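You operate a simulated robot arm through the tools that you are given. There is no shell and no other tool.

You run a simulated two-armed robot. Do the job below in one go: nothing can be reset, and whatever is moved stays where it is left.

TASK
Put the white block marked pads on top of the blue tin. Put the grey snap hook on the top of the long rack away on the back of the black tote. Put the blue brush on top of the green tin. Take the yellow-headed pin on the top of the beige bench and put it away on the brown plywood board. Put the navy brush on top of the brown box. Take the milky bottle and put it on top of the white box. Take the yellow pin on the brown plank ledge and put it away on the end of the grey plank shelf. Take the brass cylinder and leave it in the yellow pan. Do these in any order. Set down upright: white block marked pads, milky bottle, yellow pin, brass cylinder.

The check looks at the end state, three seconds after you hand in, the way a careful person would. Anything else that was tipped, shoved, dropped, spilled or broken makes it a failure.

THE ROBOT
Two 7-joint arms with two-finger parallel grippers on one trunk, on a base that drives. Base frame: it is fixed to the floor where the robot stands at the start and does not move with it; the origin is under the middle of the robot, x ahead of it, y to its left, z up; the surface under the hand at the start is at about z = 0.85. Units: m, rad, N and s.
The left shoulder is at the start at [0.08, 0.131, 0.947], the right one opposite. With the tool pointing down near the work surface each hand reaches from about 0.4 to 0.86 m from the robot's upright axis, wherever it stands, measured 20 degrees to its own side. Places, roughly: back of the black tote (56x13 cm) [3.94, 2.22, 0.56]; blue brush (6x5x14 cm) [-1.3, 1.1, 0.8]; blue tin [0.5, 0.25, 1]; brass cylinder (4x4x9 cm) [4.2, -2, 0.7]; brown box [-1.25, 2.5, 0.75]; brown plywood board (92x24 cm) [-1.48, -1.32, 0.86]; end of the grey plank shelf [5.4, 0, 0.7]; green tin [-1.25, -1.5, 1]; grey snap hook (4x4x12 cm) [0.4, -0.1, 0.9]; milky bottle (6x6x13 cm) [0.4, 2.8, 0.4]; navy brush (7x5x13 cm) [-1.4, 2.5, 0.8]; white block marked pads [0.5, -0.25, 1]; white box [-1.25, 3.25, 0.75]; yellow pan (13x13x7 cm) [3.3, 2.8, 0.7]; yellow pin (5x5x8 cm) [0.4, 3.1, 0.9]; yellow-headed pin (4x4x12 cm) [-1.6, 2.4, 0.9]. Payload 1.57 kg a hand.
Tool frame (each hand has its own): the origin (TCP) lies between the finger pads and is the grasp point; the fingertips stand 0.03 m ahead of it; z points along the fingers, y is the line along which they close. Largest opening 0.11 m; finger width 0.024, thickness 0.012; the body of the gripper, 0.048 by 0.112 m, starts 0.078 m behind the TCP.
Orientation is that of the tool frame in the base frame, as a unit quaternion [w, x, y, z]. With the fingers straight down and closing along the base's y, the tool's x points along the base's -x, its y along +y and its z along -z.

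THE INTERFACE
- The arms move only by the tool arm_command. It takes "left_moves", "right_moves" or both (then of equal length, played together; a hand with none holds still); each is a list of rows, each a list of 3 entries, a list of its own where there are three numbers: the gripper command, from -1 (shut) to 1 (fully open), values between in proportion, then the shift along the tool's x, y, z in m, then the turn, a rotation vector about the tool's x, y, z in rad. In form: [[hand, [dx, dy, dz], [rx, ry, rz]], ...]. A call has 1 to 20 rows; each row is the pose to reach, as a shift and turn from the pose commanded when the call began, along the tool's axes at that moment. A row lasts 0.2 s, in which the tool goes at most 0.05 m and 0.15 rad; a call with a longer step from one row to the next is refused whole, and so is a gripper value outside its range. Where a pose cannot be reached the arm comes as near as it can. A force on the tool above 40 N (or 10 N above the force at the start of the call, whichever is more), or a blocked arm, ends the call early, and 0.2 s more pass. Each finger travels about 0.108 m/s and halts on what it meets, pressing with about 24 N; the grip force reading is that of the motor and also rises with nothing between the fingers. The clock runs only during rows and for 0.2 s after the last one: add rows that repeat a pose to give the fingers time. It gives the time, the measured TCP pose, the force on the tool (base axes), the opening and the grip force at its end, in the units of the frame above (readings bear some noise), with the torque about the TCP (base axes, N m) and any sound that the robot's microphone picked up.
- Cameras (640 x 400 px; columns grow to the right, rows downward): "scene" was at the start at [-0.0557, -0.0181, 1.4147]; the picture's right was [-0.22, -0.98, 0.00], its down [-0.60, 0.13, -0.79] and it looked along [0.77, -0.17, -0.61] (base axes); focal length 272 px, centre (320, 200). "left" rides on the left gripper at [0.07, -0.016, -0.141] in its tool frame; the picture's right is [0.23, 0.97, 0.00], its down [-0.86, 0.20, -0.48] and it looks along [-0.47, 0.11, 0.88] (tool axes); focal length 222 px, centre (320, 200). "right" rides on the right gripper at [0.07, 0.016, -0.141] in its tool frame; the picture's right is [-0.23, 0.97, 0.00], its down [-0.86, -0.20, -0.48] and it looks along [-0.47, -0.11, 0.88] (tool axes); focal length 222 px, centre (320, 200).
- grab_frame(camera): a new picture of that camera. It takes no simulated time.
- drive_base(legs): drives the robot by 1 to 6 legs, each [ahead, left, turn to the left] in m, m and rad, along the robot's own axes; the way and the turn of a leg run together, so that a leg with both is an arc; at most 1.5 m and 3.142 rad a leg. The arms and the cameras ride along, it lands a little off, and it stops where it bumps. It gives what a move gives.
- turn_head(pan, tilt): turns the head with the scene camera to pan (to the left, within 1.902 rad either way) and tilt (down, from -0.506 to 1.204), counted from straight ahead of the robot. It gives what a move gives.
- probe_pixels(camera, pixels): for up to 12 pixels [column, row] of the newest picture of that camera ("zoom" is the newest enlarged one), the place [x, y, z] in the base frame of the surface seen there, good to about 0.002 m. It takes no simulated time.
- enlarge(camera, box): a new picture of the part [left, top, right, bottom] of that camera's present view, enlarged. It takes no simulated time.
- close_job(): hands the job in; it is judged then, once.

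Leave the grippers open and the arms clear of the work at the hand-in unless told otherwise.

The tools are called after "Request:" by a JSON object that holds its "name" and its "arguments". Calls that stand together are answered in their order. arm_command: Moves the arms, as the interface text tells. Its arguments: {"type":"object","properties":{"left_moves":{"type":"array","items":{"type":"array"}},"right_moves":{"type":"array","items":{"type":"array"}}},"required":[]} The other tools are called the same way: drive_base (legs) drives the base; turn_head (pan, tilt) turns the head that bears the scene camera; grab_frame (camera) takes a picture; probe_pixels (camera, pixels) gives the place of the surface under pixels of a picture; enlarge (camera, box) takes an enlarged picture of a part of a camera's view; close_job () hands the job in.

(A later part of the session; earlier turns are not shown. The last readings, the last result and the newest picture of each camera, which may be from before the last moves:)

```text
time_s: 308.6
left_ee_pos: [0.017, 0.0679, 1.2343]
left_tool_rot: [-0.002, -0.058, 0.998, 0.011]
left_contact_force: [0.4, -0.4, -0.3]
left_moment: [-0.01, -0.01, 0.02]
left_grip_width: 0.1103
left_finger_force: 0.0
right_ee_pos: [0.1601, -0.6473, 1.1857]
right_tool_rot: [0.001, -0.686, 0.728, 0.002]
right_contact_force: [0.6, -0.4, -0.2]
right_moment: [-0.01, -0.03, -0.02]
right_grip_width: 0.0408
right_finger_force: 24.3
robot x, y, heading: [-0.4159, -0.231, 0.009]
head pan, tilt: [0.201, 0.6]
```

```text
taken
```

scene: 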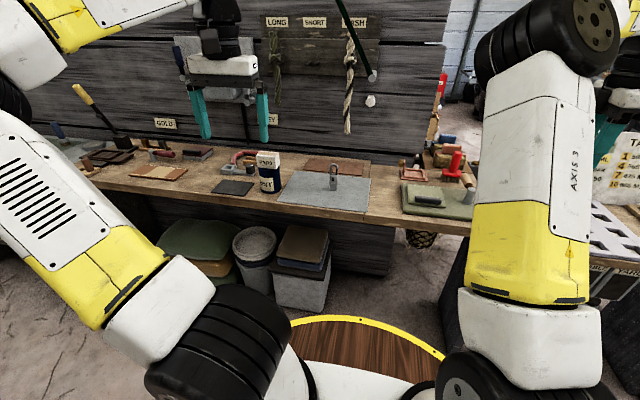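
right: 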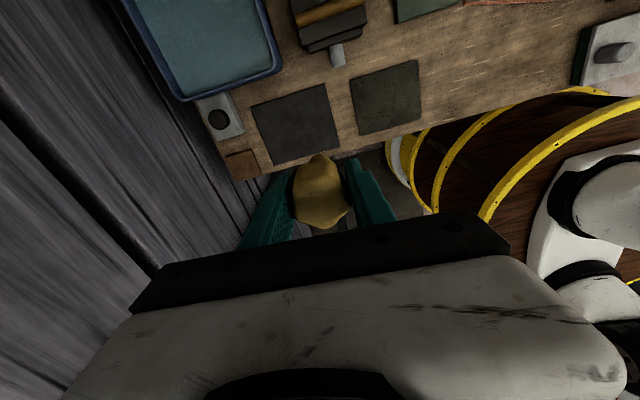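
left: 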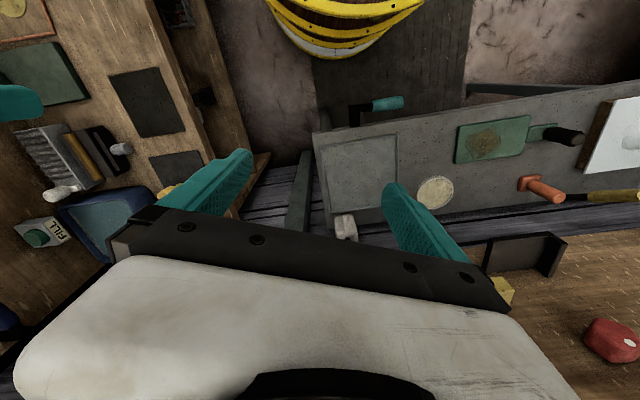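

I see the pads block still on the tin at (268,170), and the hook at (334,175). I'll probe the sign panel and items near the right hand before driving closer.

Request:
{"name": "probe_pixels", "arguments": {"camera": "scene", "pixels": [[608, 170], [630, 150], [600, 210], [455, 165], [465, 185], [440, 80], [334, 165], [334, 185], [345, 120], [268, 160]]}}

Request:
{"name": "enlarge", "arguments": {"camera": "scene", "box": [250, 130, 410, 230]}}

```text
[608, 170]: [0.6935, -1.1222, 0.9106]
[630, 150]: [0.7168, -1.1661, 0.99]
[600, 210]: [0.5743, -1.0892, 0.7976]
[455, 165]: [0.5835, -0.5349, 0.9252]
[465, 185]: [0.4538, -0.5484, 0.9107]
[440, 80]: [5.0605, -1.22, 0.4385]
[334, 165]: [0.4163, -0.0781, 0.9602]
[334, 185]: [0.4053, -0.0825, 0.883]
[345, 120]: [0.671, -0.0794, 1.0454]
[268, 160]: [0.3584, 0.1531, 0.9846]
```

```text
4.00 times, centred on (330, 180) of scene
```

zoom: 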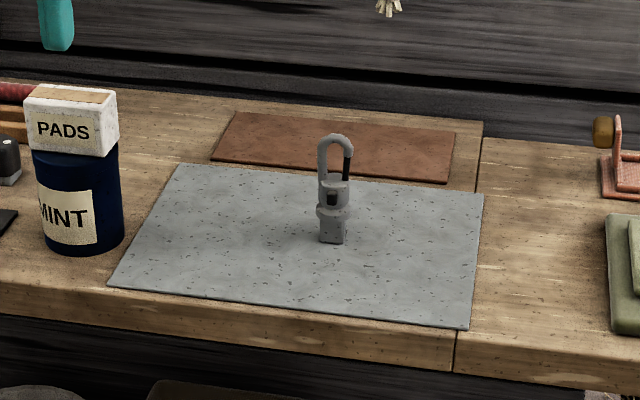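

The way is clear. I'll drive 0.22 m forward and move the left hand above the hook.

Request:
{"name": "drive_base", "arguments": {"legs": [[0.22, 0, 0]]}}

Request:
{"name": "enlarge", "arguments": {"camera": "scene", "box": [270, 150, 398, 240]}}

```text
time_s: 310.3
left_ee_pos: [0.235, 0.0676, 1.2321]
left_tool_rot: [-0.003, -0.058, 0.998, 0.011]
left_contact_force: [0.1, -0.2, 0.2]
left_moment: [0.02, -0.01, -0.01]
left_grip_width: 0.1099
left_finger_force: 0.0
right_ee_pos: [0.3773, -0.6466, 1.1864]
right_tool_rot: [0.002, -0.683, 0.73, 0.002]
right_contact_force: [-0.7, 0.0, -1.3]
right_moment: [-0.02, -0.03, -0.01]
right_grip_width: 0.0411
right_finger_force: 24.0
robot x, y, heading: [-0.1967, -0.2292, 0.006]
head pan, tilt: [0.201, 0.6]
```

```text
4.44 times, centred on (334, 195) of scene
```

zoom: 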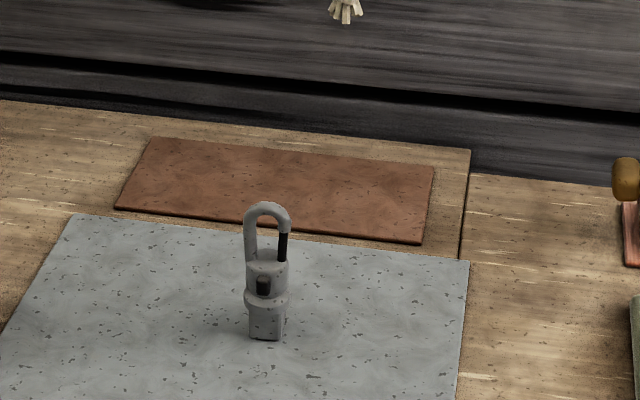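

I'll probe the hook's parts.

Request:
{"name": "probe_pixels", "arguments": {"camera": "zoom", "pixels": [[266, 207], [250, 235], [284, 240], [266, 268], [250, 298], [286, 298], [266, 300], [253, 325], [280, 330], [266, 338], [248, 275], [288, 275]]}}

```text
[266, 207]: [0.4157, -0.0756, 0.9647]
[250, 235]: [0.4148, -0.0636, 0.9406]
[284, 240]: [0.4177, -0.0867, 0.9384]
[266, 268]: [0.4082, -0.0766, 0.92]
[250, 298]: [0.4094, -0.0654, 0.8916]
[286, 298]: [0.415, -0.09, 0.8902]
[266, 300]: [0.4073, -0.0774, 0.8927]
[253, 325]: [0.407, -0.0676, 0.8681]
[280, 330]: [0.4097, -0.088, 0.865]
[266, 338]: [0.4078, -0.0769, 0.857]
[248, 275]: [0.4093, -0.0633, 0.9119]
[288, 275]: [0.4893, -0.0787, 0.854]
```

Hook centre about (0.418,-0.0765), 2.8 cm wide across y. I'll bring the left hand above it and square the tool.

Request:
{"name": "arm_command", "arguments": {"left_moves": [[0.8, [-0.0207, -0.021, 0.0222], [0.003, -0.001, 0.015]], [0.6, [-0.0414, -0.0421, 0.0444], [0.006, -0.002, 0.03]], [0.4, [-0.0621, -0.0631, 0.0666], [0.009, -0.003, 0.045]], [0.3, [-0.0829, -0.0842, 0.0888], [0.012, -0.004, 0.06]], [0.3, [-0.1036, -0.1052, 0.111], [0.015, -0.005, 0.075]], [0.3, [-0.1243, -0.1262, 0.1332], [0.018, -0.006, 0.09]], [0.3, [-0.145, -0.1473, 0.1554], [0.02, -0.007, 0.105]], [0.3, [-0.1657, -0.1683, 0.1776], [0.0216, -0.0073, 0.116]], [0.3, [-0.1657, -0.1683, 0.1776], [0.0216, -0.0073, 0.116]]]}}

Request:
{"name": "grab_frame", "arguments": {"camera": "left"}}

Request:
{"name": "grab_frame", "arguments": {"camera": "scene"}}

```text
time_s: 312.3
left_ee_pos: [0.3817, -0.0291, 1.043]
left_tool_rot: [0.003, 0.001, 1.0, 0.001]
left_contact_force: [0.4, 0.4, 0.6]
left_moment: [0.02, 0.02, -0.01]
left_grip_width: 0.0716
left_finger_force: 0.1
left hand out of reach, approached as far as the arm can: row 7, 8, 9
right_ee_pos: [0.3788, -0.6468, 1.1858]
right_tool_rot: [0.001, -0.684, 0.73, 0.003]
right_contact_force: [-0.9, -0.1, -0.7]
right_moment: [0.02, 0.02, -0.01]
right_grip_width: 0.0409
right_finger_force: 24.5
robot x, y, heading: [-0.1985, -0.2295, 0.014]
head pan, tilt: [0.201, 0.6]
```

```text
taken
```

left: 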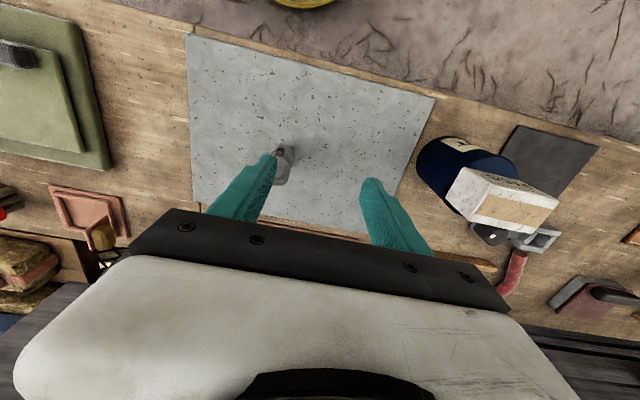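

```text
taken
```

scene: 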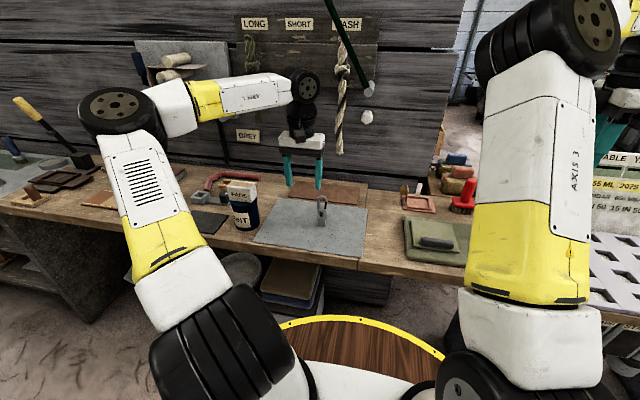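

The left arm's reach to its right is limited; I'll shift the base 0.1 m to the right and correct with the arm.

Request:
{"name": "drive_base", "arguments": {"legs": [[0, -0.1, 0]]}}

Request:
{"name": "arm_command", "arguments": {"left_moves": [[0.3, [-0.012, 0.017, 0], [0, 0, 0]], [0.3, [-0.024, 0.034, 0], [0, 0, 0]], [0.3, [-0.036, 0.052, 0], [0, 0, 0]], [0.3, [-0.036, 0.052, 0], [0, 0, 0]]]}}

Request:
{"name": "grab_frame", "arguments": {"camera": "left"}}

```text
time_s: 313.4
left_ee_pos: [0.3812, -0.1266, 1.044]
left_tool_rot: [0.002, 0.0, 1.0, 0.001]
left_contact_force: [0.0, 0.2, -0.1]
left_moment: [0.0, 0.01, 0.01]
left_grip_width: 0.0716
left_finger_force: 0.1
right_ee_pos: [0.3789, -0.7447, 1.1865]
right_tool_rot: [0.002, -0.685, 0.729, 0.003]
right_contact_force: [-0.6, 0.6, -1.4]
right_moment: [-0.02, 0.01, 0.0]
right_grip_width: 0.0409
right_finger_force: 24.8
robot x, y, heading: [-0.1976, -0.3271, 0.009]
head pan, tilt: [0.201, 0.6]
```

```text
time_s: 314.4
left_ee_pos: [0.4185, -0.0775, 1.0453]
left_tool_rot: [0.001, 0.0, 1.0, 0.001]
left_contact_force: [0.1, -0.1, 0.5]
left_moment: [0.0, -0.03, 0.0]
left_grip_width: 0.0713
left_finger_force: 0.1
right_ee_pos: [0.3789, -0.7451, 1.186]
right_tool_rot: [0.0, -0.684, 0.73, 0.002]
right_contact_force: [-0.1, -0.4, -0.2]
right_moment: [0.01, 0.01, 0.04]
right_grip_width: 0.041
right_finger_force: 24.1
robot x, y, heading: [-0.1992, -0.3262, 0.013]
head pan, tilt: [0.201, 0.6]
```

```text
taken
```

left: 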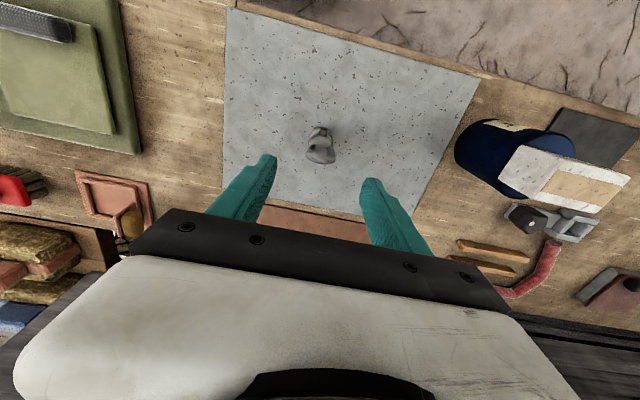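

Now above the hook. I'll probe it in the left view.

Request:
{"name": "enlarge", "arguments": {"camera": "left", "box": [280, 110, 360, 180]}}

Request:
{"name": "probe_pixels", "arguments": {"camera": "left", "pixels": [[320, 157], [310, 155], [330, 155], [320, 140], [318, 130], [312, 145], [330, 143]]}}

```text
5.71 times, centred on (320, 145) of left
```

zoom: 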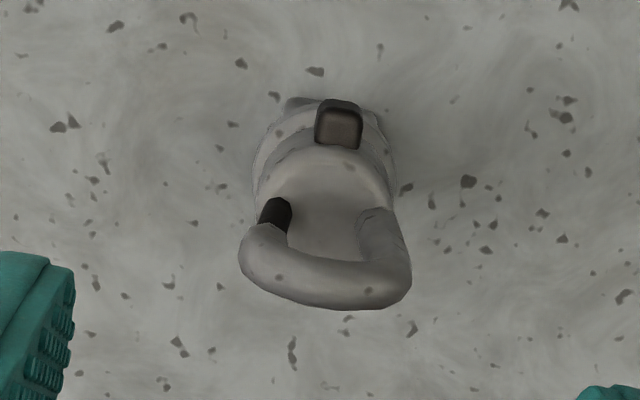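

```text
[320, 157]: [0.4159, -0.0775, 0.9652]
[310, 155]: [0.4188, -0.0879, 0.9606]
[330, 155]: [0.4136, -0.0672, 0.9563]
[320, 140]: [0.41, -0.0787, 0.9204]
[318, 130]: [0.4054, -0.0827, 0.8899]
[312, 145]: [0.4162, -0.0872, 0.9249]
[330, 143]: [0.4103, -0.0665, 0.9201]
```

Hook centre (0.417,-0.0775), its loop yawed about 0.2 rad. I'll turn the tool by 0.2 rad, descend to z≈0.925 and close.

Request:
{"name": "arm_command", "arguments": {"left_moves": [[0.3, [0.001, 0, 0.03], [0, 0, -0.1]], [0.3, [0.001, 0, 0.06], [0, 0, -0.2]], [0.3, [0.001, 0, 0.09], [0, 0, -0.2]], [0.3, [0.001, 0, 0.12], [0, 0, -0.2]], [0.3, [0.001, 0, 0.12], [0, 0, -0.2]]]}}

Request:
{"name": "grab_frame", "arguments": {"camera": "left"}}

```text
time_s: 315.6
left_ee_pos: [0.4171, -0.0758, 0.9233]
left_tool_rot: [0.001, -0.1, 0.995, 0.0]
left_contact_force: [-0.1, 0.0, 0.0]
left_moment: [0.0, -0.03, 0.02]
left_grip_width: 0.0713
left_finger_force: 0.0
right_ee_pos: [0.3782, -0.744, 1.1861]
right_tool_rot: [0.002, -0.685, 0.729, 0.002]
right_contact_force: [1.0, 0.0, -1.2]
right_moment: [0.0, -0.02, 0.0]
right_grip_width: 0.0407
right_finger_force: 24.0
robot x, y, heading: [-0.1987, -0.3278, 0.01]
head pan, tilt: [0.201, 0.6]
```

```text
taken
```

left: 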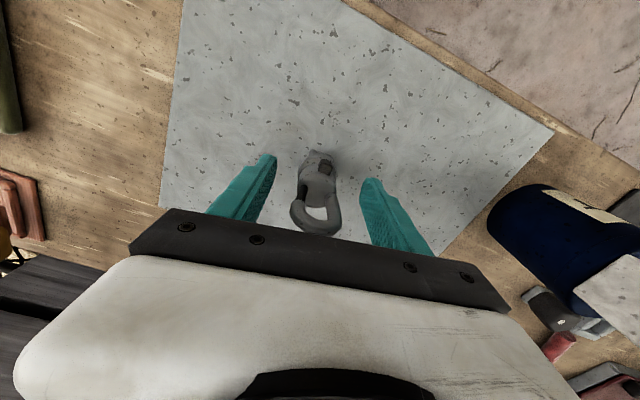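

The hook is between the fingers. I'll close and lift it.

Request:
{"name": "arm_command", "arguments": {"left_moves": [[-1, [0, 0, 0], [0, 0, 0]], [-1, [0, 0, 0], [0, 0, 0]], [-1, [0, 0, 0], [0, 0, 0]], [-1, [0, 0, 0], [0, 0, 0]]]}}

Request:
{"name": "arm_command", "arguments": {"left_moves": [[-1, [0, 0, -0.03], [0, 0, 0]], [-1, [0, 0, -0.07], [0, 0, 0]], [-1, [0, 0, -0.11], [0, 0, 0]], [-1, [0, 0, -0.15], [0, 0, 0]], [-1, [0, 0, -0.19], [0, 0, 0]], [-1, [0, 0, -0.23], [0, 0, 0]], [-1, [0, 0, -0.26], [0, 0, 0]], [-1, [0, 0, -0.26], [0, 0, 0]]]}}

Request:
{"name": "grab_frame", "arguments": {"camera": "left"}}

```text
time_s: 316.6
left_ee_pos: [0.4182, -0.0751, 0.926]
left_tool_rot: [0.001, -0.1, 0.995, 0.0]
left_contact_force: [0.9, -1.5, 0.0]
left_moment: [-0.05, -0.06, 0.06]
left_grip_width: 0.0334
left_finger_force: 24.0
right_ee_pos: [0.3795, -0.7443, 1.1869]
right_tool_rot: [0.001, -0.685, 0.728, 0.003]
right_contact_force: [0.2, 0.7, -0.4]
right_moment: [0.01, 0.02, -0.01]
right_grip_width: 0.0407
right_finger_force: 23.7
robot x, y, heading: [-0.196, -0.3279, 0.012]
head pan, tilt: [0.201, 0.6]
```

```text
time_s: 318.4
left_ee_pos: [0.4074, -0.0607, 1.1691]
left_tool_rot: [0.001, -0.101, 0.995, 0.001]
left_contact_force: [-0.4, -0.4, -1.9]
left_moment: [0.04, -0.01, 0.01]
left_grip_width: 0.033
left_finger_force: 24.1
left hand out of reach, approached as far as the arm can: row 6, 7, 8
right_ee_pos: [0.3784, -0.7436, 1.1857]
right_tool_rot: [0.001, -0.684, 0.729, 0.002]
right_contact_force: [-0.3, 0.4, -0.3]
right_moment: [0.0, 0.01, -0.01]
right_grip_width: 0.041
right_finger_force: 23.8
robot x, y, heading: [-0.1959, -0.3255, 0.016]
head pan, tilt: [0.201, 0.6]
```

```text
taken
```

left: 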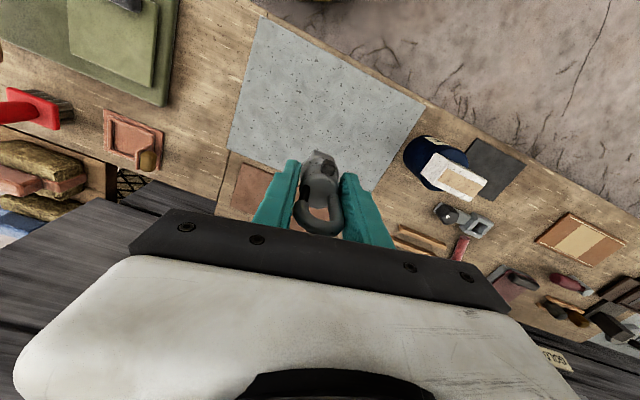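

The hook is held (bottom about 7 cm below the TCP). I'll back off into the aisle and go right to y≈-1.5 to look at the doorway to the other room.

Request:
{"name": "drive_base", "arguments": {"legs": [[-0.3, 0, 0], [0, -1.2, 0]]}}

Request:
{"name": "turn_head", "arguments": {"pan": 0.0, "tilt": 0.35}}

Request:
{"name": "grab_frame", "arguments": {"camera": "scene"}}

Request:
{"name": "turn_head", "arguments": {"pan": -0.9, "tilt": 0.35}}

Request:
{"name": "grab_frame", "arguments": {"camera": "scene"}}

```text
time_s: 326.2
left_ee_pos: [0.104, -1.283, 1.1683]
left_tool_rot: [0.002, -0.085, 0.996, -0.001]
left_contact_force: [0.4, -0.6, -1.0]
left_moment: [0.01, -0.01, 0.02]
left_grip_width: 0.0331
left_finger_force: 24.1
right_ee_pos: [0.0545, -1.9656, 1.1856]
right_tool_rot: [0.001, -0.672, 0.74, 0.002]
right_contact_force: [-0.4, -0.5, 0.1]
right_moment: [0.02, -0.02, 0.0]
right_grip_width: 0.0411
right_finger_force: 24.3
robot x, y, heading: [-0.509, -1.5315, -0.02]
head pan, tilt: [0.201, 0.6]
```

```text
time_s: 326.9
left_ee_pos: [0.1045, -1.283, 1.1691]
left_tool_rot: [0.002, -0.085, 0.996, 0.0]
left_contact_force: [-0.6, 0.8, -1.7]
left_moment: [0.0, 0.03, 0.01]
left_grip_width: 0.0333
left_finger_force: 23.7
right_ee_pos: [0.0553, -1.9666, 1.1862]
right_tool_rot: [0.002, -0.673, 0.74, 0.001]
right_contact_force: [0.5, -0.5, -0.4]
right_moment: [0.0, -0.02, -0.02]
right_grip_width: 0.0409
right_finger_force: 24.3
robot x, y, heading: [-0.506, -1.5296, -0.021]
head pan, tilt: [0.0, 0.351]
```

```text
taken
```

scene: 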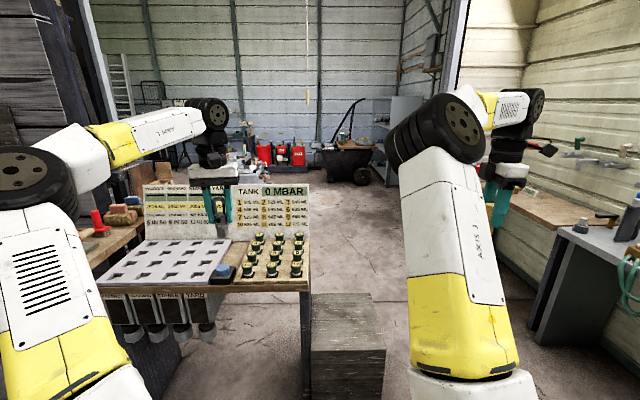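

```text
time_s: 328.1
left_ee_pos: [0.1044, -1.2832, 1.1687]
left_tool_rot: [0.001, -0.084, 0.996, -0.001]
left_contact_force: [-0.1, 0.0, -1.3]
left_moment: [0.0, -0.01, 0.01]
left_grip_width: 0.0328
left_finger_force: 23.6
right_ee_pos: [0.0563, -1.9657, 1.1866]
right_tool_rot: [0.002, -0.673, 0.74, 0.003]
right_contact_force: [-0.7, -0.4, 0.2]
right_moment: [0.03, 0.02, 0.04]
right_grip_width: 0.041
right_finger_force: 24.0
robot x, y, heading: [-0.5113, -1.5307, -0.019]
head pan, tilt: [-0.901, 0.351]
```

```text
taken
```

scene: 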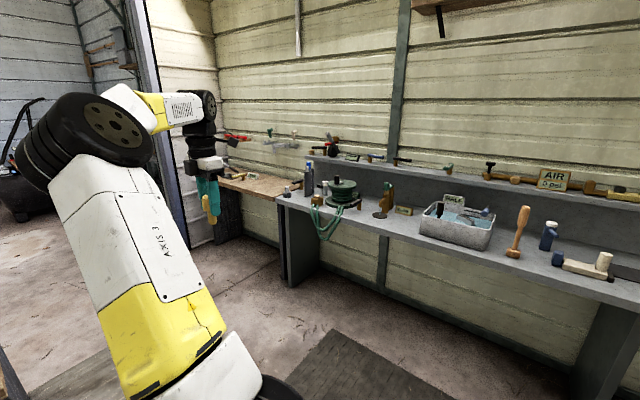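

The doorway lies straight ahead, right of the TANK table. I'll look ahead again and probe the passage limits.

Request:
{"name": "turn_head", "arguments": {"pan": -0.1, "tilt": 0.35}}

Request:
{"name": "grab_frame", "arguments": {"camera": "scene"}}

Request:
{"name": "probe_pixels", "arguments": {"camera": "scene", "pixels": [[345, 300], [395, 300], [345, 350], [290, 280], [385, 270], [385, 230], [430, 40], [560, 215], [600, 240], [350, 160], [300, 150], [340, 220]]}}

```text
time_s: 329.3
left_ee_pos: [0.1043, -1.283, 1.1701]
left_tool_rot: [0.002, -0.085, 0.996, -0.001]
left_contact_force: [0.3, 0.9, -1.8]
left_moment: [-0.02, -0.01, -0.03]
left_grip_width: 0.0331
left_finger_force: 24.1
right_ee_pos: [0.0547, -1.9667, 1.1848]
right_tool_rot: [0.002, -0.673, 0.74, 0.002]
right_contact_force: [0.3, 0.7, -0.2]
right_moment: [0.0, -0.02, 0.03]
right_grip_width: 0.0408
right_finger_force: 23.9
robot x, y, heading: [-0.5095, -1.5313, -0.016]
head pan, tilt: [-0.099, 0.351]
```

```text
taken
```

scene: 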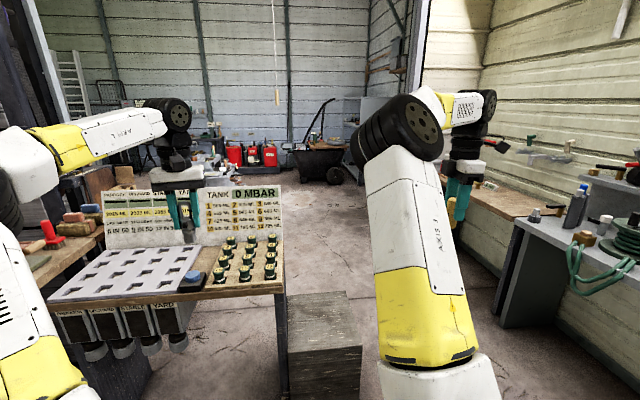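

```text
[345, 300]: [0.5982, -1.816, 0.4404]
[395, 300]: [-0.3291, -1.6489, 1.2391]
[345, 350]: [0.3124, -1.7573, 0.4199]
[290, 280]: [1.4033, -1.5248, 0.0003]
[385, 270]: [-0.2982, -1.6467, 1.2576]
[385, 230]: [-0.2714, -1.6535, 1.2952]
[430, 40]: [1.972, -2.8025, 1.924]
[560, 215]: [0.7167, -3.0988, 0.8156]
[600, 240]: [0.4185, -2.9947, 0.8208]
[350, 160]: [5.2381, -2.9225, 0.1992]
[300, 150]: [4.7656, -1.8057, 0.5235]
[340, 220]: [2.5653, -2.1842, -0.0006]
```

The passage is between the plinth (y>-1.85) and the right bench (y<-2.95). I'll move right to y≈-2.25 and go forward 1.4 m, then look again.

Request:
{"name": "drive_base", "arguments": {"legs": [[0, -0.72, 0.02], [1.4, 0, 0]]}}

Request:
{"name": "turn_head", "arguments": {"pan": 0.0, "tilt": 0.35}}

Request:
{"name": "grab_frame", "arguments": {"camera": "scene"}}

Request:
{"name": "turn_head", "arguments": {"pan": 0.9, "tilt": 0.35}}

Request:
{"name": "grab_frame", "arguments": {"camera": "scene"}}

```text
time_s: 339.9
left_ee_pos: [1.5137, -1.9161, 1.1689]
left_tool_rot: [0.002, -0.117, 0.993, 0.001]
left_contact_force: [0.4, 0.1, -1.2]
left_moment: [0.04, 0.01, -0.02]
left_grip_width: 0.0332
left_finger_force: 23.9
right_ee_pos: [1.5081, -2.6009, 1.1878]
right_tool_rot: [0.001, -0.697, 0.717, 0.002]
right_contact_force: [-0.2, -0.6, -1.7]
right_moment: [0.02, 0.01, 0.0]
right_grip_width: 0.0408
right_finger_force: 24.3
robot x, y, heading: [0.918, -2.1991, 0.04]
head pan, tilt: [-0.099, 0.351]
```

```text
time_s: 340.6
left_ee_pos: [1.5145, -1.9157, 1.168]
left_tool_rot: [0.001, -0.117, 0.993, 0.001]
left_contact_force: [-0.6, -0.4, -2.2]
left_moment: [0.01, 0.0, -0.02]
left_grip_width: 0.0332
left_finger_force: 24.0
right_ee_pos: [1.5083, -2.601, 1.1875]
right_tool_rot: [0.001, -0.697, 0.717, 0.003]
right_contact_force: [0.4, -0.2, -0.5]
right_moment: [0.02, 0.0, -0.01]
right_grip_width: 0.0407
right_finger_force: 24.0
robot x, y, heading: [0.9211, -2.203, 0.04]
head pan, tilt: [0.0, 0.351]
```

```text
taken
```

scene: 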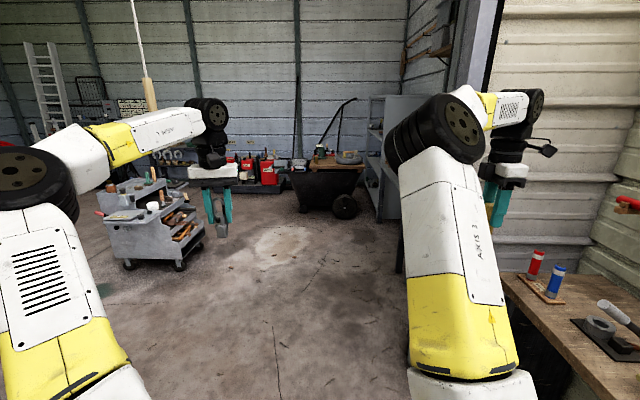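

```text
time_s: 341.8
left_ee_pos: [1.5138, -1.9155, 1.1681]
left_tool_rot: [0.002, -0.116, 0.993, 0.001]
left_contact_force: [0.5, 0.1, -2.3]
left_moment: [0.02, 0.0, 0.02]
left_grip_width: 0.033
left_finger_force: 23.6
right_ee_pos: [1.5078, -2.5997, 1.1862]
right_tool_rot: [0.002, -0.696, 0.718, 0.003]
right_contact_force: [-0.2, -0.5, -1.3]
right_moment: [0.01, -0.01, -0.02]
right_grip_width: 0.041
right_finger_force: 23.3
robot x, y, heading: [0.9178, -2.203, 0.041]
head pan, tilt: [0.901, 0.351]
```

```text
taken
```

scene: 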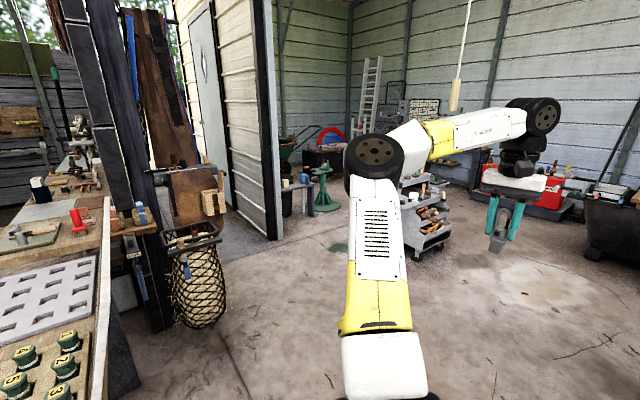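

A large open room with a tool cart, red cans, a wheelbarrow and shelves. I'll probe the main things to locate them.

Request:
{"name": "turn_head", "arguments": {"pan": 0.0, "tilt": 0.3}}

Request:
{"name": "enlarge", "arguments": {"camera": "scene", "box": [90, 70, 410, 270]}}

Request:
{"name": "probe_pixels", "arguments": {"camera": "zoom", "pixels": [[460, 230], [470, 200], [540, 190], [600, 200], [350, 210], [300, 210], [60, 300], [100, 260], [130, 80], [450, 300], [560, 300], [180, 210]]}}

```text
time_s: 343.0
left_ee_pos: [1.5139, -1.9152, 1.1677]
left_tool_rot: [0.001, -0.116, 0.993, 0.0]
left_contact_force: [0.0, -0.6, -1.8]
left_moment: [0.01, -0.03, -0.01]
left_grip_width: 0.0331
left_finger_force: 23.8
right_ee_pos: [1.5081, -2.6005, 1.1864]
right_tool_rot: [0.001, -0.696, 0.718, 0.002]
right_contact_force: [-0.8, -0.9, -1.3]
right_moment: [-0.02, 0.03, -0.01]
right_grip_width: 0.0411
right_finger_force: 24.4
robot x, y, heading: [0.9195, -2.2026, 0.04]
head pan, tilt: [0.0, 0.3]
```

```text
2.00 times, centred on (250, 170) of scene
```

zoom: 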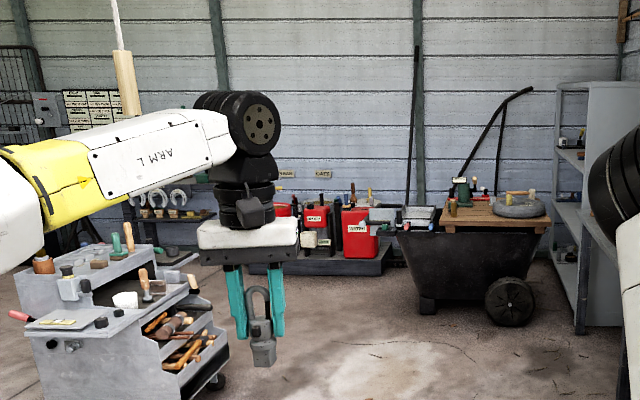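

```text
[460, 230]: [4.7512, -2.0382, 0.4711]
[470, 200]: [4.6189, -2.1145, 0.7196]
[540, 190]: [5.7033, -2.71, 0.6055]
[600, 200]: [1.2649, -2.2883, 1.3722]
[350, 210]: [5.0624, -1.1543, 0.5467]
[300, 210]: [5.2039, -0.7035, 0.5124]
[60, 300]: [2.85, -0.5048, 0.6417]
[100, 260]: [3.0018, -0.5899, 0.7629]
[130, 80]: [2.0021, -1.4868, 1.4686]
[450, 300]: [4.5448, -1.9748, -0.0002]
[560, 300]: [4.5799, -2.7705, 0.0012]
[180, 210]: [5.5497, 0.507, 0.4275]
```

The wheelbarrow with a wooden board is at about (4.7,-2.1), the cart at (2.9,-0.5), and a hanging rope handle at (2.0,-1.49). I'll drive forward 1.4 m, keeping y≈-2.2, and look towards the grey plank shelf.

Request:
{"name": "drive_base", "arguments": {"legs": [[1.4, 0, -0.04]]}}

Request:
{"name": "turn_head", "arguments": {"pan": 0.0, "tilt": 0.35}}

Request:
{"name": "grab_frame", "arguments": {"camera": "scene"}}

Request:
{"name": "turn_head", "arguments": {"pan": 0.8, "tilt": 0.35}}

Request:
{"name": "grab_frame", "arguments": {"camera": "scene"}}

Request:
{"name": "turn_head", "arguments": {"pan": 1.5, "tilt": 0.3}}

Request:
{"name": "grab_frame", "arguments": {"camera": "scene"}}

```text
time_s: 346.4
left_ee_pos: [2.0687, -1.9027, 1.1678]
left_tool_rot: [0.001, -0.11, 0.994, 0.0]
left_contact_force: [0.6, 0.8, -1.4]
left_moment: [0.02, -0.01, -0.01]
left_grip_width: 0.0332
left_finger_force: 24.6
right_ee_pos: [2.0488, -2.5841, 1.1871]
right_tool_rot: [0.0, -0.68, 0.733, 0.01]
right_contact_force: [-13.2, 13.5, 4.0]
right_moment: [-2.49, -2.06, -1.26]
right_grip_width: 0.041
right_finger_force: 23.7
robot x, y, heading: [1.4706, -2.1808, 0.031]
head pan, tilt: [0.0, 0.3]
stopped in leg 1: the force on the tool passed its limit at 165 N (the readings are from after the stop); the commanded pose is now the measured one
```

```text
time_s: 347.0
left_ee_pos: [2.069, -1.9024, 1.1676]
left_tool_rot: [0.002, -0.11, 0.994, -0.001]
left_contact_force: [-0.2, 0.4, -0.5]
left_moment: [0.01, -0.03, -0.02]
left_grip_width: 0.0333
left_finger_force: 23.8
right_ee_pos: [2.0498, -2.5844, 1.188]
right_tool_rot: [0.001, -0.68, 0.733, 0.011]
right_contact_force: [-18.0, 16.6, 5.0]
right_moment: [-3.05, -2.82, -1.68]
right_grip_width: 0.041
right_finger_force: 24.1
robot x, y, heading: [1.4744, -2.1863, 0.032]
head pan, tilt: [0.0, 0.351]
```

```text
taken
```

scene: 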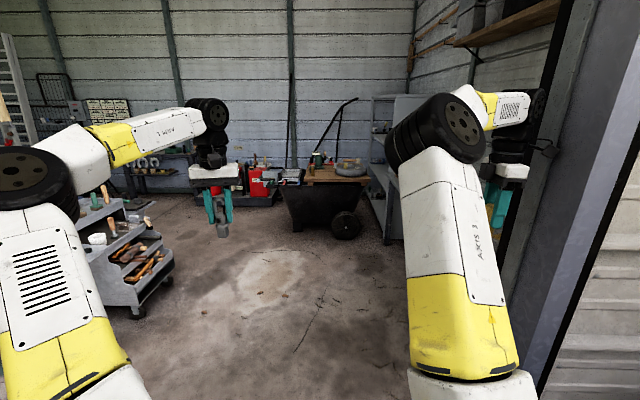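

```text
time_s: 348.2
left_ee_pos: [2.0698, -1.9031, 1.1681]
left_tool_rot: [0.002, -0.11, 0.994, 0.0]
left_contact_force: [0.8, 0.6, -1.7]
left_moment: [0.0, 0.0, 0.05]
left_grip_width: 0.0326
left_finger_force: 23.9
right_ee_pos: [2.0501, -2.5849, 1.1868]
right_tool_rot: [0.0, -0.68, 0.733, 0.009]
right_contact_force: [-20.4, 18.1, 5.0]
right_moment: [-3.3, -3.38, -1.98]
right_grip_width: 0.0412
right_finger_force: 24.4
robot x, y, heading: [1.4681, -2.1837, 0.032]
head pan, tilt: [0.799, 0.351]
```

```text
taken
```

scene: 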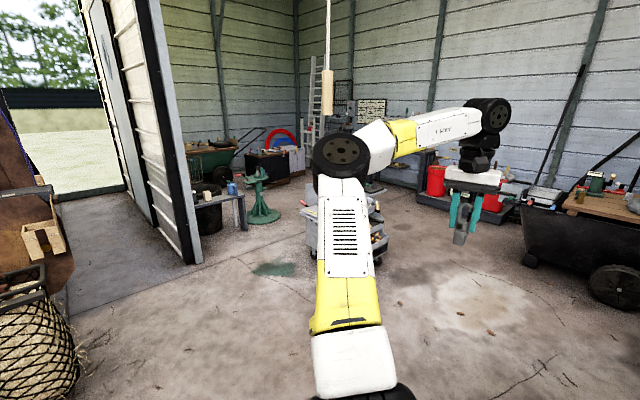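

```text
time_s: 349.2
left_ee_pos: [2.0698, -1.9034, 1.1681]
left_tool_rot: [0.002, -0.11, 0.994, -0.001]
left_contact_force: [-1.1, 0.1, -2.4]
left_moment: [0.01, -0.02, -0.02]
left_grip_width: 0.0329
left_finger_force: 23.7
right_ee_pos: [2.0486, -2.5845, 1.1872]
right_tool_rot: [0.0, -0.681, 0.733, 0.009]
right_contact_force: [-21.8, 18.3, 2.0]
right_moment: [-3.1, -3.57, -2.11]
right_grip_width: 0.0407
right_finger_force: 23.3
robot x, y, heading: [1.4723, -2.1803, 0.028]
head pan, tilt: [1.499, 0.3]
```

```text
taken
```

scene: 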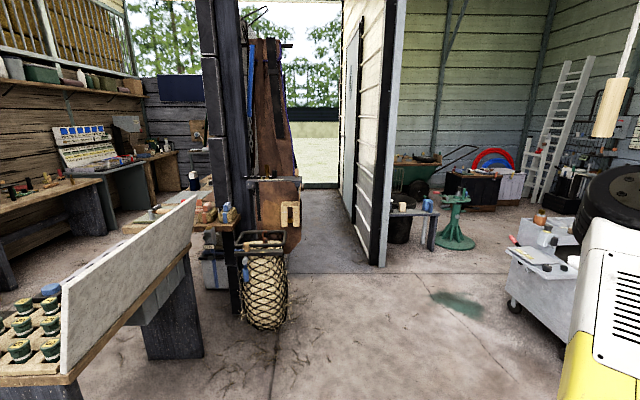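

The right hand bumped the door jamb on the right (a fixed post); the pin is still held. I'll back off 0.2 m and pull the right hand in towards the middle before passing.

Request:
{"name": "drive_base", "arguments": {"legs": [[-0.2, 0, 0]]}}

Request:
{"name": "grab_frame", "arguments": {"camera": "right"}}

```text
time_s: 350.8
left_ee_pos: [1.8718, -1.9087, 1.1676]
left_tool_rot: [0.002, -0.11, 0.994, 0.0]
left_contact_force: [0.5, -1.0, -0.8]
left_moment: [0.01, 0.02, 0.0]
left_grip_width: 0.0332
left_finger_force: 23.7
right_ee_pos: [1.8524, -2.5903, 1.1867]
right_tool_rot: [0.001, -0.681, 0.732, 0.011]
right_contact_force: [0.0, 0.2, -1.0]
right_moment: [-0.02, 0.01, 0.02]
right_grip_width: 0.0408
right_finger_force: 23.8
robot x, y, heading: [1.2758, -2.1897, 0.029]
head pan, tilt: [1.499, 0.3]
```

```text
taken
```

right: 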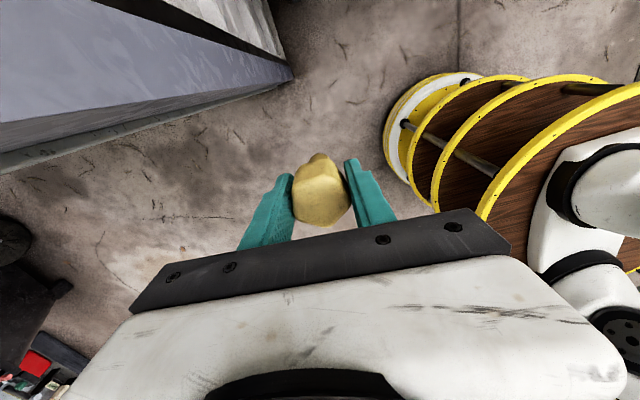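

The pin is still straight in the grip. I'll move the right hand 0.17 m towards the middle.

Request:
{"name": "arm_command", "arguments": {"right_moves": [[-1, [-0.034, 0, 0], [0, 0, 0]], [-1, [-0.068, 0, 0], [0, 0, 0]], [-1, [-0.102, 0, 0], [0, 0, 0]], [-1, [-0.136, 0, 0], [0, 0, 0]], [-1, [-0.17, 0, 0], [0, 0, 0]], [-1, [-0.17, 0, 0], [0, 0, 0]]]}}

Request:
{"name": "turn_head", "arguments": {"pan": 0.0, "tilt": 0.35}}

Request:
{"name": "grab_frame", "arguments": {"camera": "scene"}}

```text
time_s: 352.2
left_ee_pos: [1.8704, -1.909, 1.1683]
left_tool_rot: [0.002, -0.11, 0.994, 0.001]
left_contact_force: [-0.4, 0.5, -1.3]
left_moment: [-0.01, -0.05, 0.0]
left_grip_width: 0.0331
left_finger_force: 23.5
right_ee_pos: [1.8654, -2.4232, 1.188]
right_tool_rot: [0.001, -0.681, 0.732, 0.011]
right_contact_force: [-0.5, 0.0, -0.2]
right_moment: [0.0, -0.01, -0.03]
right_grip_width: 0.0408
right_finger_force: 24.1
robot x, y, heading: [1.275, -2.1852, 0.032]
head pan, tilt: [1.499, 0.3]
```

```text
time_s: 353.8
left_ee_pos: [1.873, -1.9092, 1.1676]
left_tool_rot: [0.001, -0.11, 0.994, 0.0]
left_contact_force: [-0.9, 0.0, -2.1]
left_moment: [0.02, -0.01, 0.03]
left_grip_width: 0.0331
left_finger_force: 23.8
right_ee_pos: [1.8659, -2.4236, 1.1881]
right_tool_rot: [0.001, -0.681, 0.733, 0.011]
right_contact_force: [-0.6, -1.0, -0.1]
right_moment: [0.04, 0.0, -0.02]
right_grip_width: 0.041
right_finger_force: 24.2
robot x, y, heading: [1.2741, -2.1863, 0.033]
head pan, tilt: [0.0, 0.351]
```

```text
taken
```

scene: 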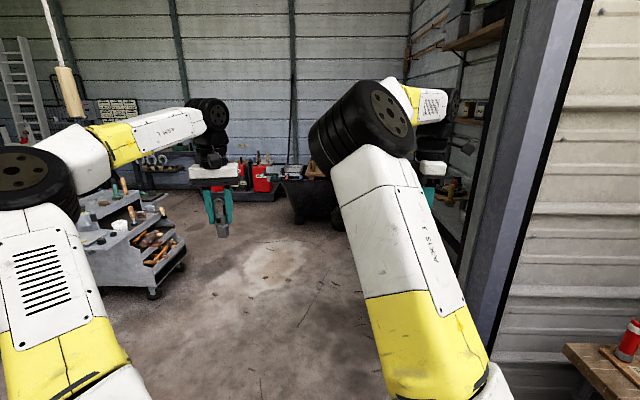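

I'll probe the jamb and the rope handle positions.

Request:
{"name": "probe_pixels", "arguments": {"camera": "scene", "pixels": [[510, 200], [490, 290], [470, 330], [68, 95], [72, 110], [465, 170], [60, 70]]}}

```text
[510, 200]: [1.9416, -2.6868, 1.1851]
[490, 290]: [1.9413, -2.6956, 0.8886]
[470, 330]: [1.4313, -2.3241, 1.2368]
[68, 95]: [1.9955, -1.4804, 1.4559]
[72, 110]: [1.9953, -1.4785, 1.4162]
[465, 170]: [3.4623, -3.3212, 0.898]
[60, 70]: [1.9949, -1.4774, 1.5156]
```

Clearances are now about 0.15 m on each side. I'll go forward 1.3 m.

Request:
{"name": "drive_base", "arguments": {"legs": [[0, 0, -0.035], [1.3, 0, 0]]}}

Request:
{"name": "turn_head", "arguments": {"pan": 0.6, "tilt": 0.4}}

Request:
{"name": "grab_frame", "arguments": {"camera": "scene"}}

Request:
{"name": "turn_head", "arguments": {"pan": 0.0, "tilt": 0.4}}

Request:
{"name": "grab_frame", "arguments": {"camera": "scene"}}

```text
time_s: 360.7
left_ee_pos: [3.1843, -1.973, 1.1682]
left_tool_rot: [0.002, -0.078, 0.997, 0.0]
left_contact_force: [0.9, 0.2, -0.9]
left_moment: [-0.04, 0.01, 0.01]
left_grip_width: 0.033
left_finger_force: 24.0
right_ee_pos: [3.1461, -2.4842, 1.1887]
right_tool_rot: [0.001, -0.657, 0.754, 0.01]
right_contact_force: [0.0, -0.1, -0.3]
right_moment: [-0.02, 0.0, 0.05]
right_grip_width: 0.0407
right_finger_force: 23.7
robot x, y, heading: [2.5681, -2.2105, -0.029]
head pan, tilt: [0.0, 0.351]
```

```text
time_s: 361.7
left_ee_pos: [3.1856, -1.9736, 1.1683]
left_tool_rot: [0.001, -0.077, 0.997, 0.0]
left_contact_force: [0.6, 0.0, -2.3]
left_moment: [0.03, -0.01, 0.01]
left_grip_width: 0.033
left_finger_force: 24.0
right_ee_pos: [3.1452, -2.4868, 1.1885]
right_tool_rot: [0.001, -0.657, 0.754, 0.01]
right_contact_force: [0.5, -0.3, -0.7]
right_moment: [0.03, -0.05, -0.01]
right_grip_width: 0.0409
right_finger_force: 23.8
robot x, y, heading: [2.5713, -2.212, -0.035]
head pan, tilt: [0.6, 0.4]
```

```text
taken
```

scene: 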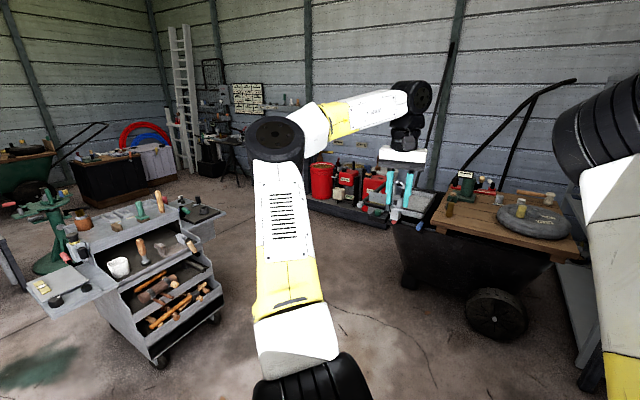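

```text
time_s: 362.7
left_ee_pos: [3.184, -1.9732, 1.1682]
left_tool_rot: [0.002, -0.078, 0.997, 0.0]
left_contact_force: [-0.8, 0.1, -1.5]
left_moment: [-0.03, 0.01, 0.05]
left_grip_width: 0.0328
left_finger_force: 24.0
right_ee_pos: [3.1451, -2.4855, 1.188]
right_tool_rot: [0.0, -0.656, 0.754, 0.009]
right_contact_force: [0.5, 0.1, -0.5]
right_moment: [-0.02, 0.0, -0.02]
right_grip_width: 0.0407
right_finger_force: 24.0
robot x, y, heading: [2.569, -2.213, -0.035]
head pan, tilt: [0.0, 0.4]
```

```text
taken
```

scene: 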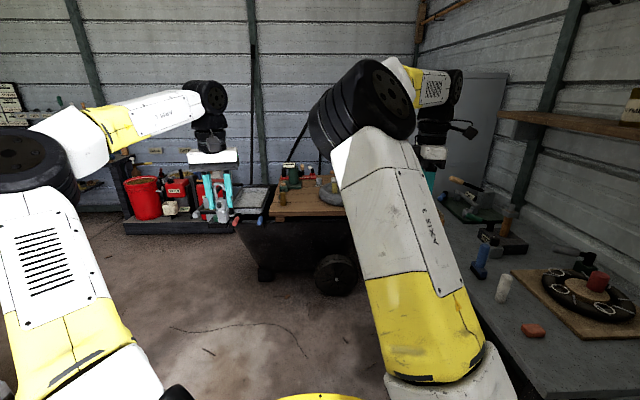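

The brass cylinder should be on the wheelbarrow's board. I'll look there more closely.

Request:
{"name": "turn_head", "arguments": {"pan": 0.25, "tilt": 0.45}}

Request:
{"name": "enlarge", "arguments": {"camera": "scene", "box": [300, 130, 460, 230]}}

Request:
{"name": "grab_frame", "arguments": {"camera": "scene"}}

```text
time_s: 363.5
left_ee_pos: [3.1851, -1.974, 1.168]
left_tool_rot: [0.002, -0.078, 0.997, 0.0]
left_contact_force: [0.7, -0.4, -2.1]
left_moment: [0.01, 0.01, -0.01]
left_grip_width: 0.033
left_finger_force: 23.8
right_ee_pos: [3.1456, -2.4864, 1.1886]
right_tool_rot: [0.001, -0.657, 0.754, 0.01]
right_contact_force: [0.2, 0.6, -0.6]
right_moment: [-0.01, 0.03, -0.01]
right_grip_width: 0.0408
right_finger_force: 24.2
robot x, y, heading: [2.5708, -2.2138, -0.039]
head pan, tilt: [0.25, 0.45]
```

```text
4.00 times, centred on (380, 180) of scene
```

zoom: 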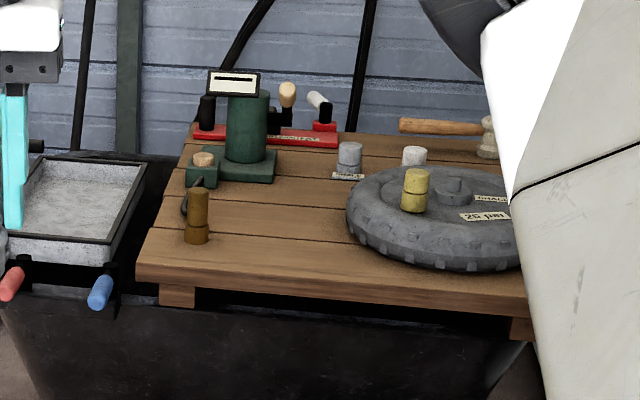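

```text
taken
```

scene: 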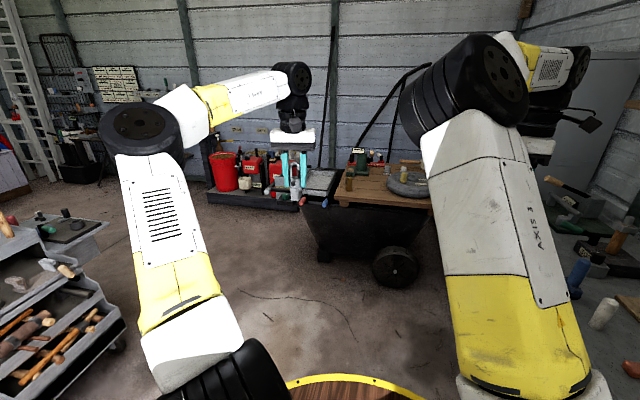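

Two candidates: a brown-gold cylinder at zoom (197,215) and a yellow one on the tyre at (415,190). I'll probe both.

Request:
{"name": "probe_pixels", "arguments": {"camera": "zoom", "pixels": [[197, 190], [197, 215], [197, 240], [188, 215], [207, 215], [415, 172], [415, 190], [415, 210], [402, 190], [428, 190], [350, 150], [300, 250]]}}

Request:
{"name": "enlarge", "arguments": {"camera": "scene", "box": [330, 150, 426, 210]}}

```text
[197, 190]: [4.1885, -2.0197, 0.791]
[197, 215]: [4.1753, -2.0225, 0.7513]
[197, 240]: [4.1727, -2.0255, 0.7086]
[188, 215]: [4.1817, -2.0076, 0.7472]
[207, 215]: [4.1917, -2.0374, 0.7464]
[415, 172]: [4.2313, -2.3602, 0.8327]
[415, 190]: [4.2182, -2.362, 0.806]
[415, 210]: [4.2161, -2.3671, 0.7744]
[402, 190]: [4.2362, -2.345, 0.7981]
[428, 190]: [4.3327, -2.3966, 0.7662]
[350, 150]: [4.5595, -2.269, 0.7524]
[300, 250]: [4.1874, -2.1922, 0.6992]
```

```text
6.67 times, centred on (378, 180) of scene
```

zoom: 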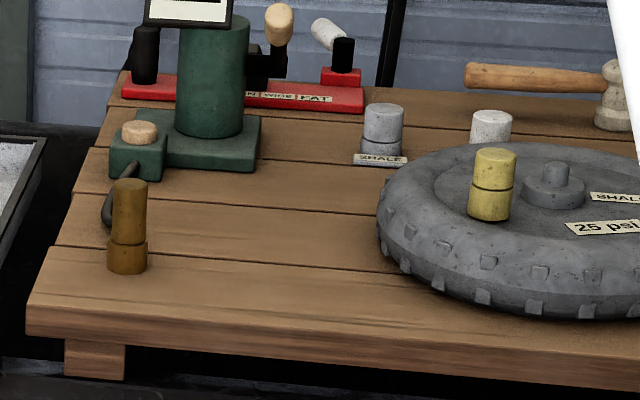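

The brass cylinder is the one at (4.19,-2.022), z 0.70–0.79. First the yellow pin goes to the grey plank shelf near (5.4,0). I'll turn left about 37° and drive between cart and wheelbarrow.

Request:
{"name": "drive_base", "arguments": {"legs": [[0, 0, 0.65], [1.3, 0, 0]]}}

Request:
{"name": "turn_head", "arguments": {"pan": 0.1, "tilt": 0.4}}

Request:
{"name": "grab_frame", "arguments": {"camera": "scene"}}

```text
time_s: 371.7
left_ee_pos: [3.9701, -0.9149, 1.1686]
left_tool_rot: [0.003, -0.387, 0.922, 0.001]
left_contact_force: [-0.6, -0.5, -1.1]
left_moment: [0.0, 0.04, 0.02]
left_grip_width: 0.0329
left_finger_force: 23.8
right_ee_pos: [4.2432, -1.3511, 1.1887]
right_tool_rot: [0.002, 0.86, -0.51, -0.01]
right_contact_force: [0.0, 0.1, -1.0]
right_moment: [0.0, 0.0, -0.03]
right_grip_width: 0.0407
right_finger_force: 24.3
robot x, y, heading: [3.6186, -1.4744, 0.6]
head pan, tilt: [0.25, 0.45]
```

```text
time_s: 372.4
left_ee_pos: [3.9701, -0.9162, 1.1685]
left_tool_rot: [0.002, -0.387, 0.922, 0.001]
left_contact_force: [0.0, -0.6, -1.4]
left_moment: [0.01, 0.01, 0.04]
left_grip_width: 0.033
left_finger_force: 24.2
right_ee_pos: [4.2435, -1.3497, 1.1877]
right_tool_rot: [0.002, 0.86, -0.51, -0.01]
right_contact_force: [0.4, 0.0, -1.0]
right_moment: [-0.01, 0.01, -0.03]
right_grip_width: 0.0406
right_finger_force: 24.0
robot x, y, heading: [3.6152, -1.471, 0.604]
head pan, tilt: [0.099, 0.4]
```

```text
taken
```

scene: 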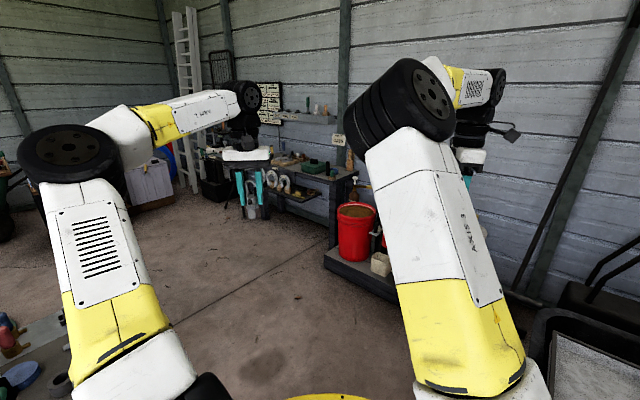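

I see a narrow grey shelf along the far wall at about (310,170). I'll enlarge and probe it.

Request:
{"name": "enlarge", "arguments": {"camera": "scene", "box": [240, 90, 380, 220]}}

Request:
{"name": "probe_pixels", "arguments": {"camera": "zoom", "pixels": [[430, 230], [380, 220], [330, 215], [280, 205], [180, 200], [440, 250], [400, 255], [340, 140], [300, 130], [520, 250], [250, 230], [470, 215]]}}

```text
3.08 times, centred on (310, 155) of scene
```

zoom: 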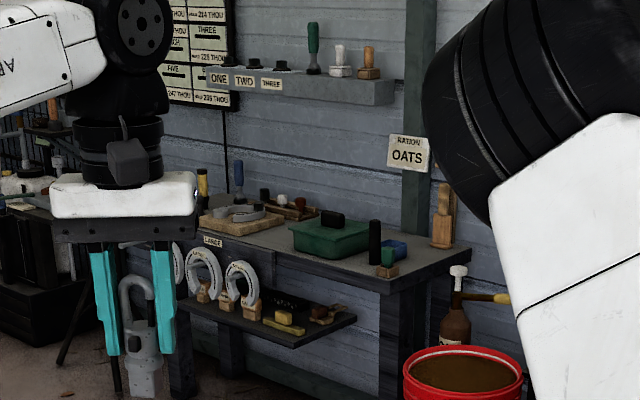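

```text
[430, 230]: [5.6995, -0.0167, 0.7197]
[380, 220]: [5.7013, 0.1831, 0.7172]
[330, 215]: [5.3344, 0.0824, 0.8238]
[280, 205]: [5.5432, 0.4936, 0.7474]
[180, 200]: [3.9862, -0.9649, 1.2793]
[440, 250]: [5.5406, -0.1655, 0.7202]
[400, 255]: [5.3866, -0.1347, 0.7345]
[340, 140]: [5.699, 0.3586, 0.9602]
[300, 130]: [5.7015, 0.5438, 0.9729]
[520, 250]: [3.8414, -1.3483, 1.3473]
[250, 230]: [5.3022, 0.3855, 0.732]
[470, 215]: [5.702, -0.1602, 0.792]
```

The grey plank shelf (bench) has its top at z≈0.72 and its right end at y≈-0.18. I'll probe the red bucket tray on the floor and front edge to plan the approach.

Request:
{"name": "probe_pixels", "arguments": {"camera": "scene", "pixels": [[325, 262], [340, 270], [355, 225], [330, 240], [335, 185], [300, 185], [345, 180], [320, 210], [398, 295], [280, 200]]}}

```text
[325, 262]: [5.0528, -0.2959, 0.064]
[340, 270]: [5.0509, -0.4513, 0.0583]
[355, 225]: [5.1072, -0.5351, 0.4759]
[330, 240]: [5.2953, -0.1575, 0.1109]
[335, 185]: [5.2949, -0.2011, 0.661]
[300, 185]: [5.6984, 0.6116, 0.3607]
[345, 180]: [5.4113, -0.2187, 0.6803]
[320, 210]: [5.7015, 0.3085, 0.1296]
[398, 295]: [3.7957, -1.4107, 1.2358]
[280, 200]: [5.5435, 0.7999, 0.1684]
```

I'll drive diagonally to about (4.3,-0.4), turn to face the shelf, then to (4.6,0.1).

Request:
{"name": "drive_base", "arguments": {"legs": [[1.2, 0.5, 0], [0, 0, -0.6], [0.25, 0.45, 0]]}}

Request:
{"name": "turn_head", "arguments": {"pan": -0.1, "tilt": 0.55}}

Request:
{"name": "grab_frame", "arguments": {"camera": "scene"}}

```text
time_s: 383.2
left_ee_pos: [5.1533, 0.3536, 1.1681]
left_tool_rot: [0.002, -0.097, 0.995, 0.0]
left_contact_force: [0.1, 0.1, -1.4]
left_moment: [-0.01, 0.04, 0.02]
left_grip_width: 0.0332
left_finger_force: 23.8
right_ee_pos: [5.135, -0.1602, 1.1884]
right_tool_rot: [0.001, -0.672, 0.74, 0.011]
right_contact_force: [0.7, 0.3, -1.0]
right_moment: [-0.02, -0.01, -0.01]
right_grip_width: 0.0405
right_finger_force: 24.0
robot x, y, heading: [4.547, 0.0878, 0.006]
head pan, tilt: [0.099, 0.4]
```

```text
time_s: 384.0
left_ee_pos: [5.1536, 0.3528, 1.1675]
left_tool_rot: [0.003, -0.098, 0.995, 0.001]
left_contact_force: [-0.2, -0.4, -1.7]
left_moment: [-0.03, 0.0, -0.01]
left_grip_width: 0.0333
left_finger_force: 24.1
right_ee_pos: [5.134, -0.1596, 1.1897]
right_tool_rot: [0.0, -0.672, 0.74, 0.01]
right_contact_force: [0.0, -0.8, -0.9]
right_moment: [0.04, 0.0, 0.03]
right_grip_width: 0.0406
right_finger_force: 24.3
robot x, y, heading: [4.5428, 0.089, 0.005]
head pan, tilt: [-0.099, 0.55]
```

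```text
taken
```

scene: 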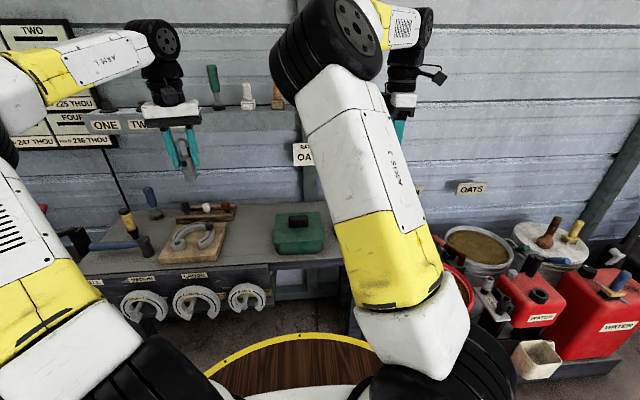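

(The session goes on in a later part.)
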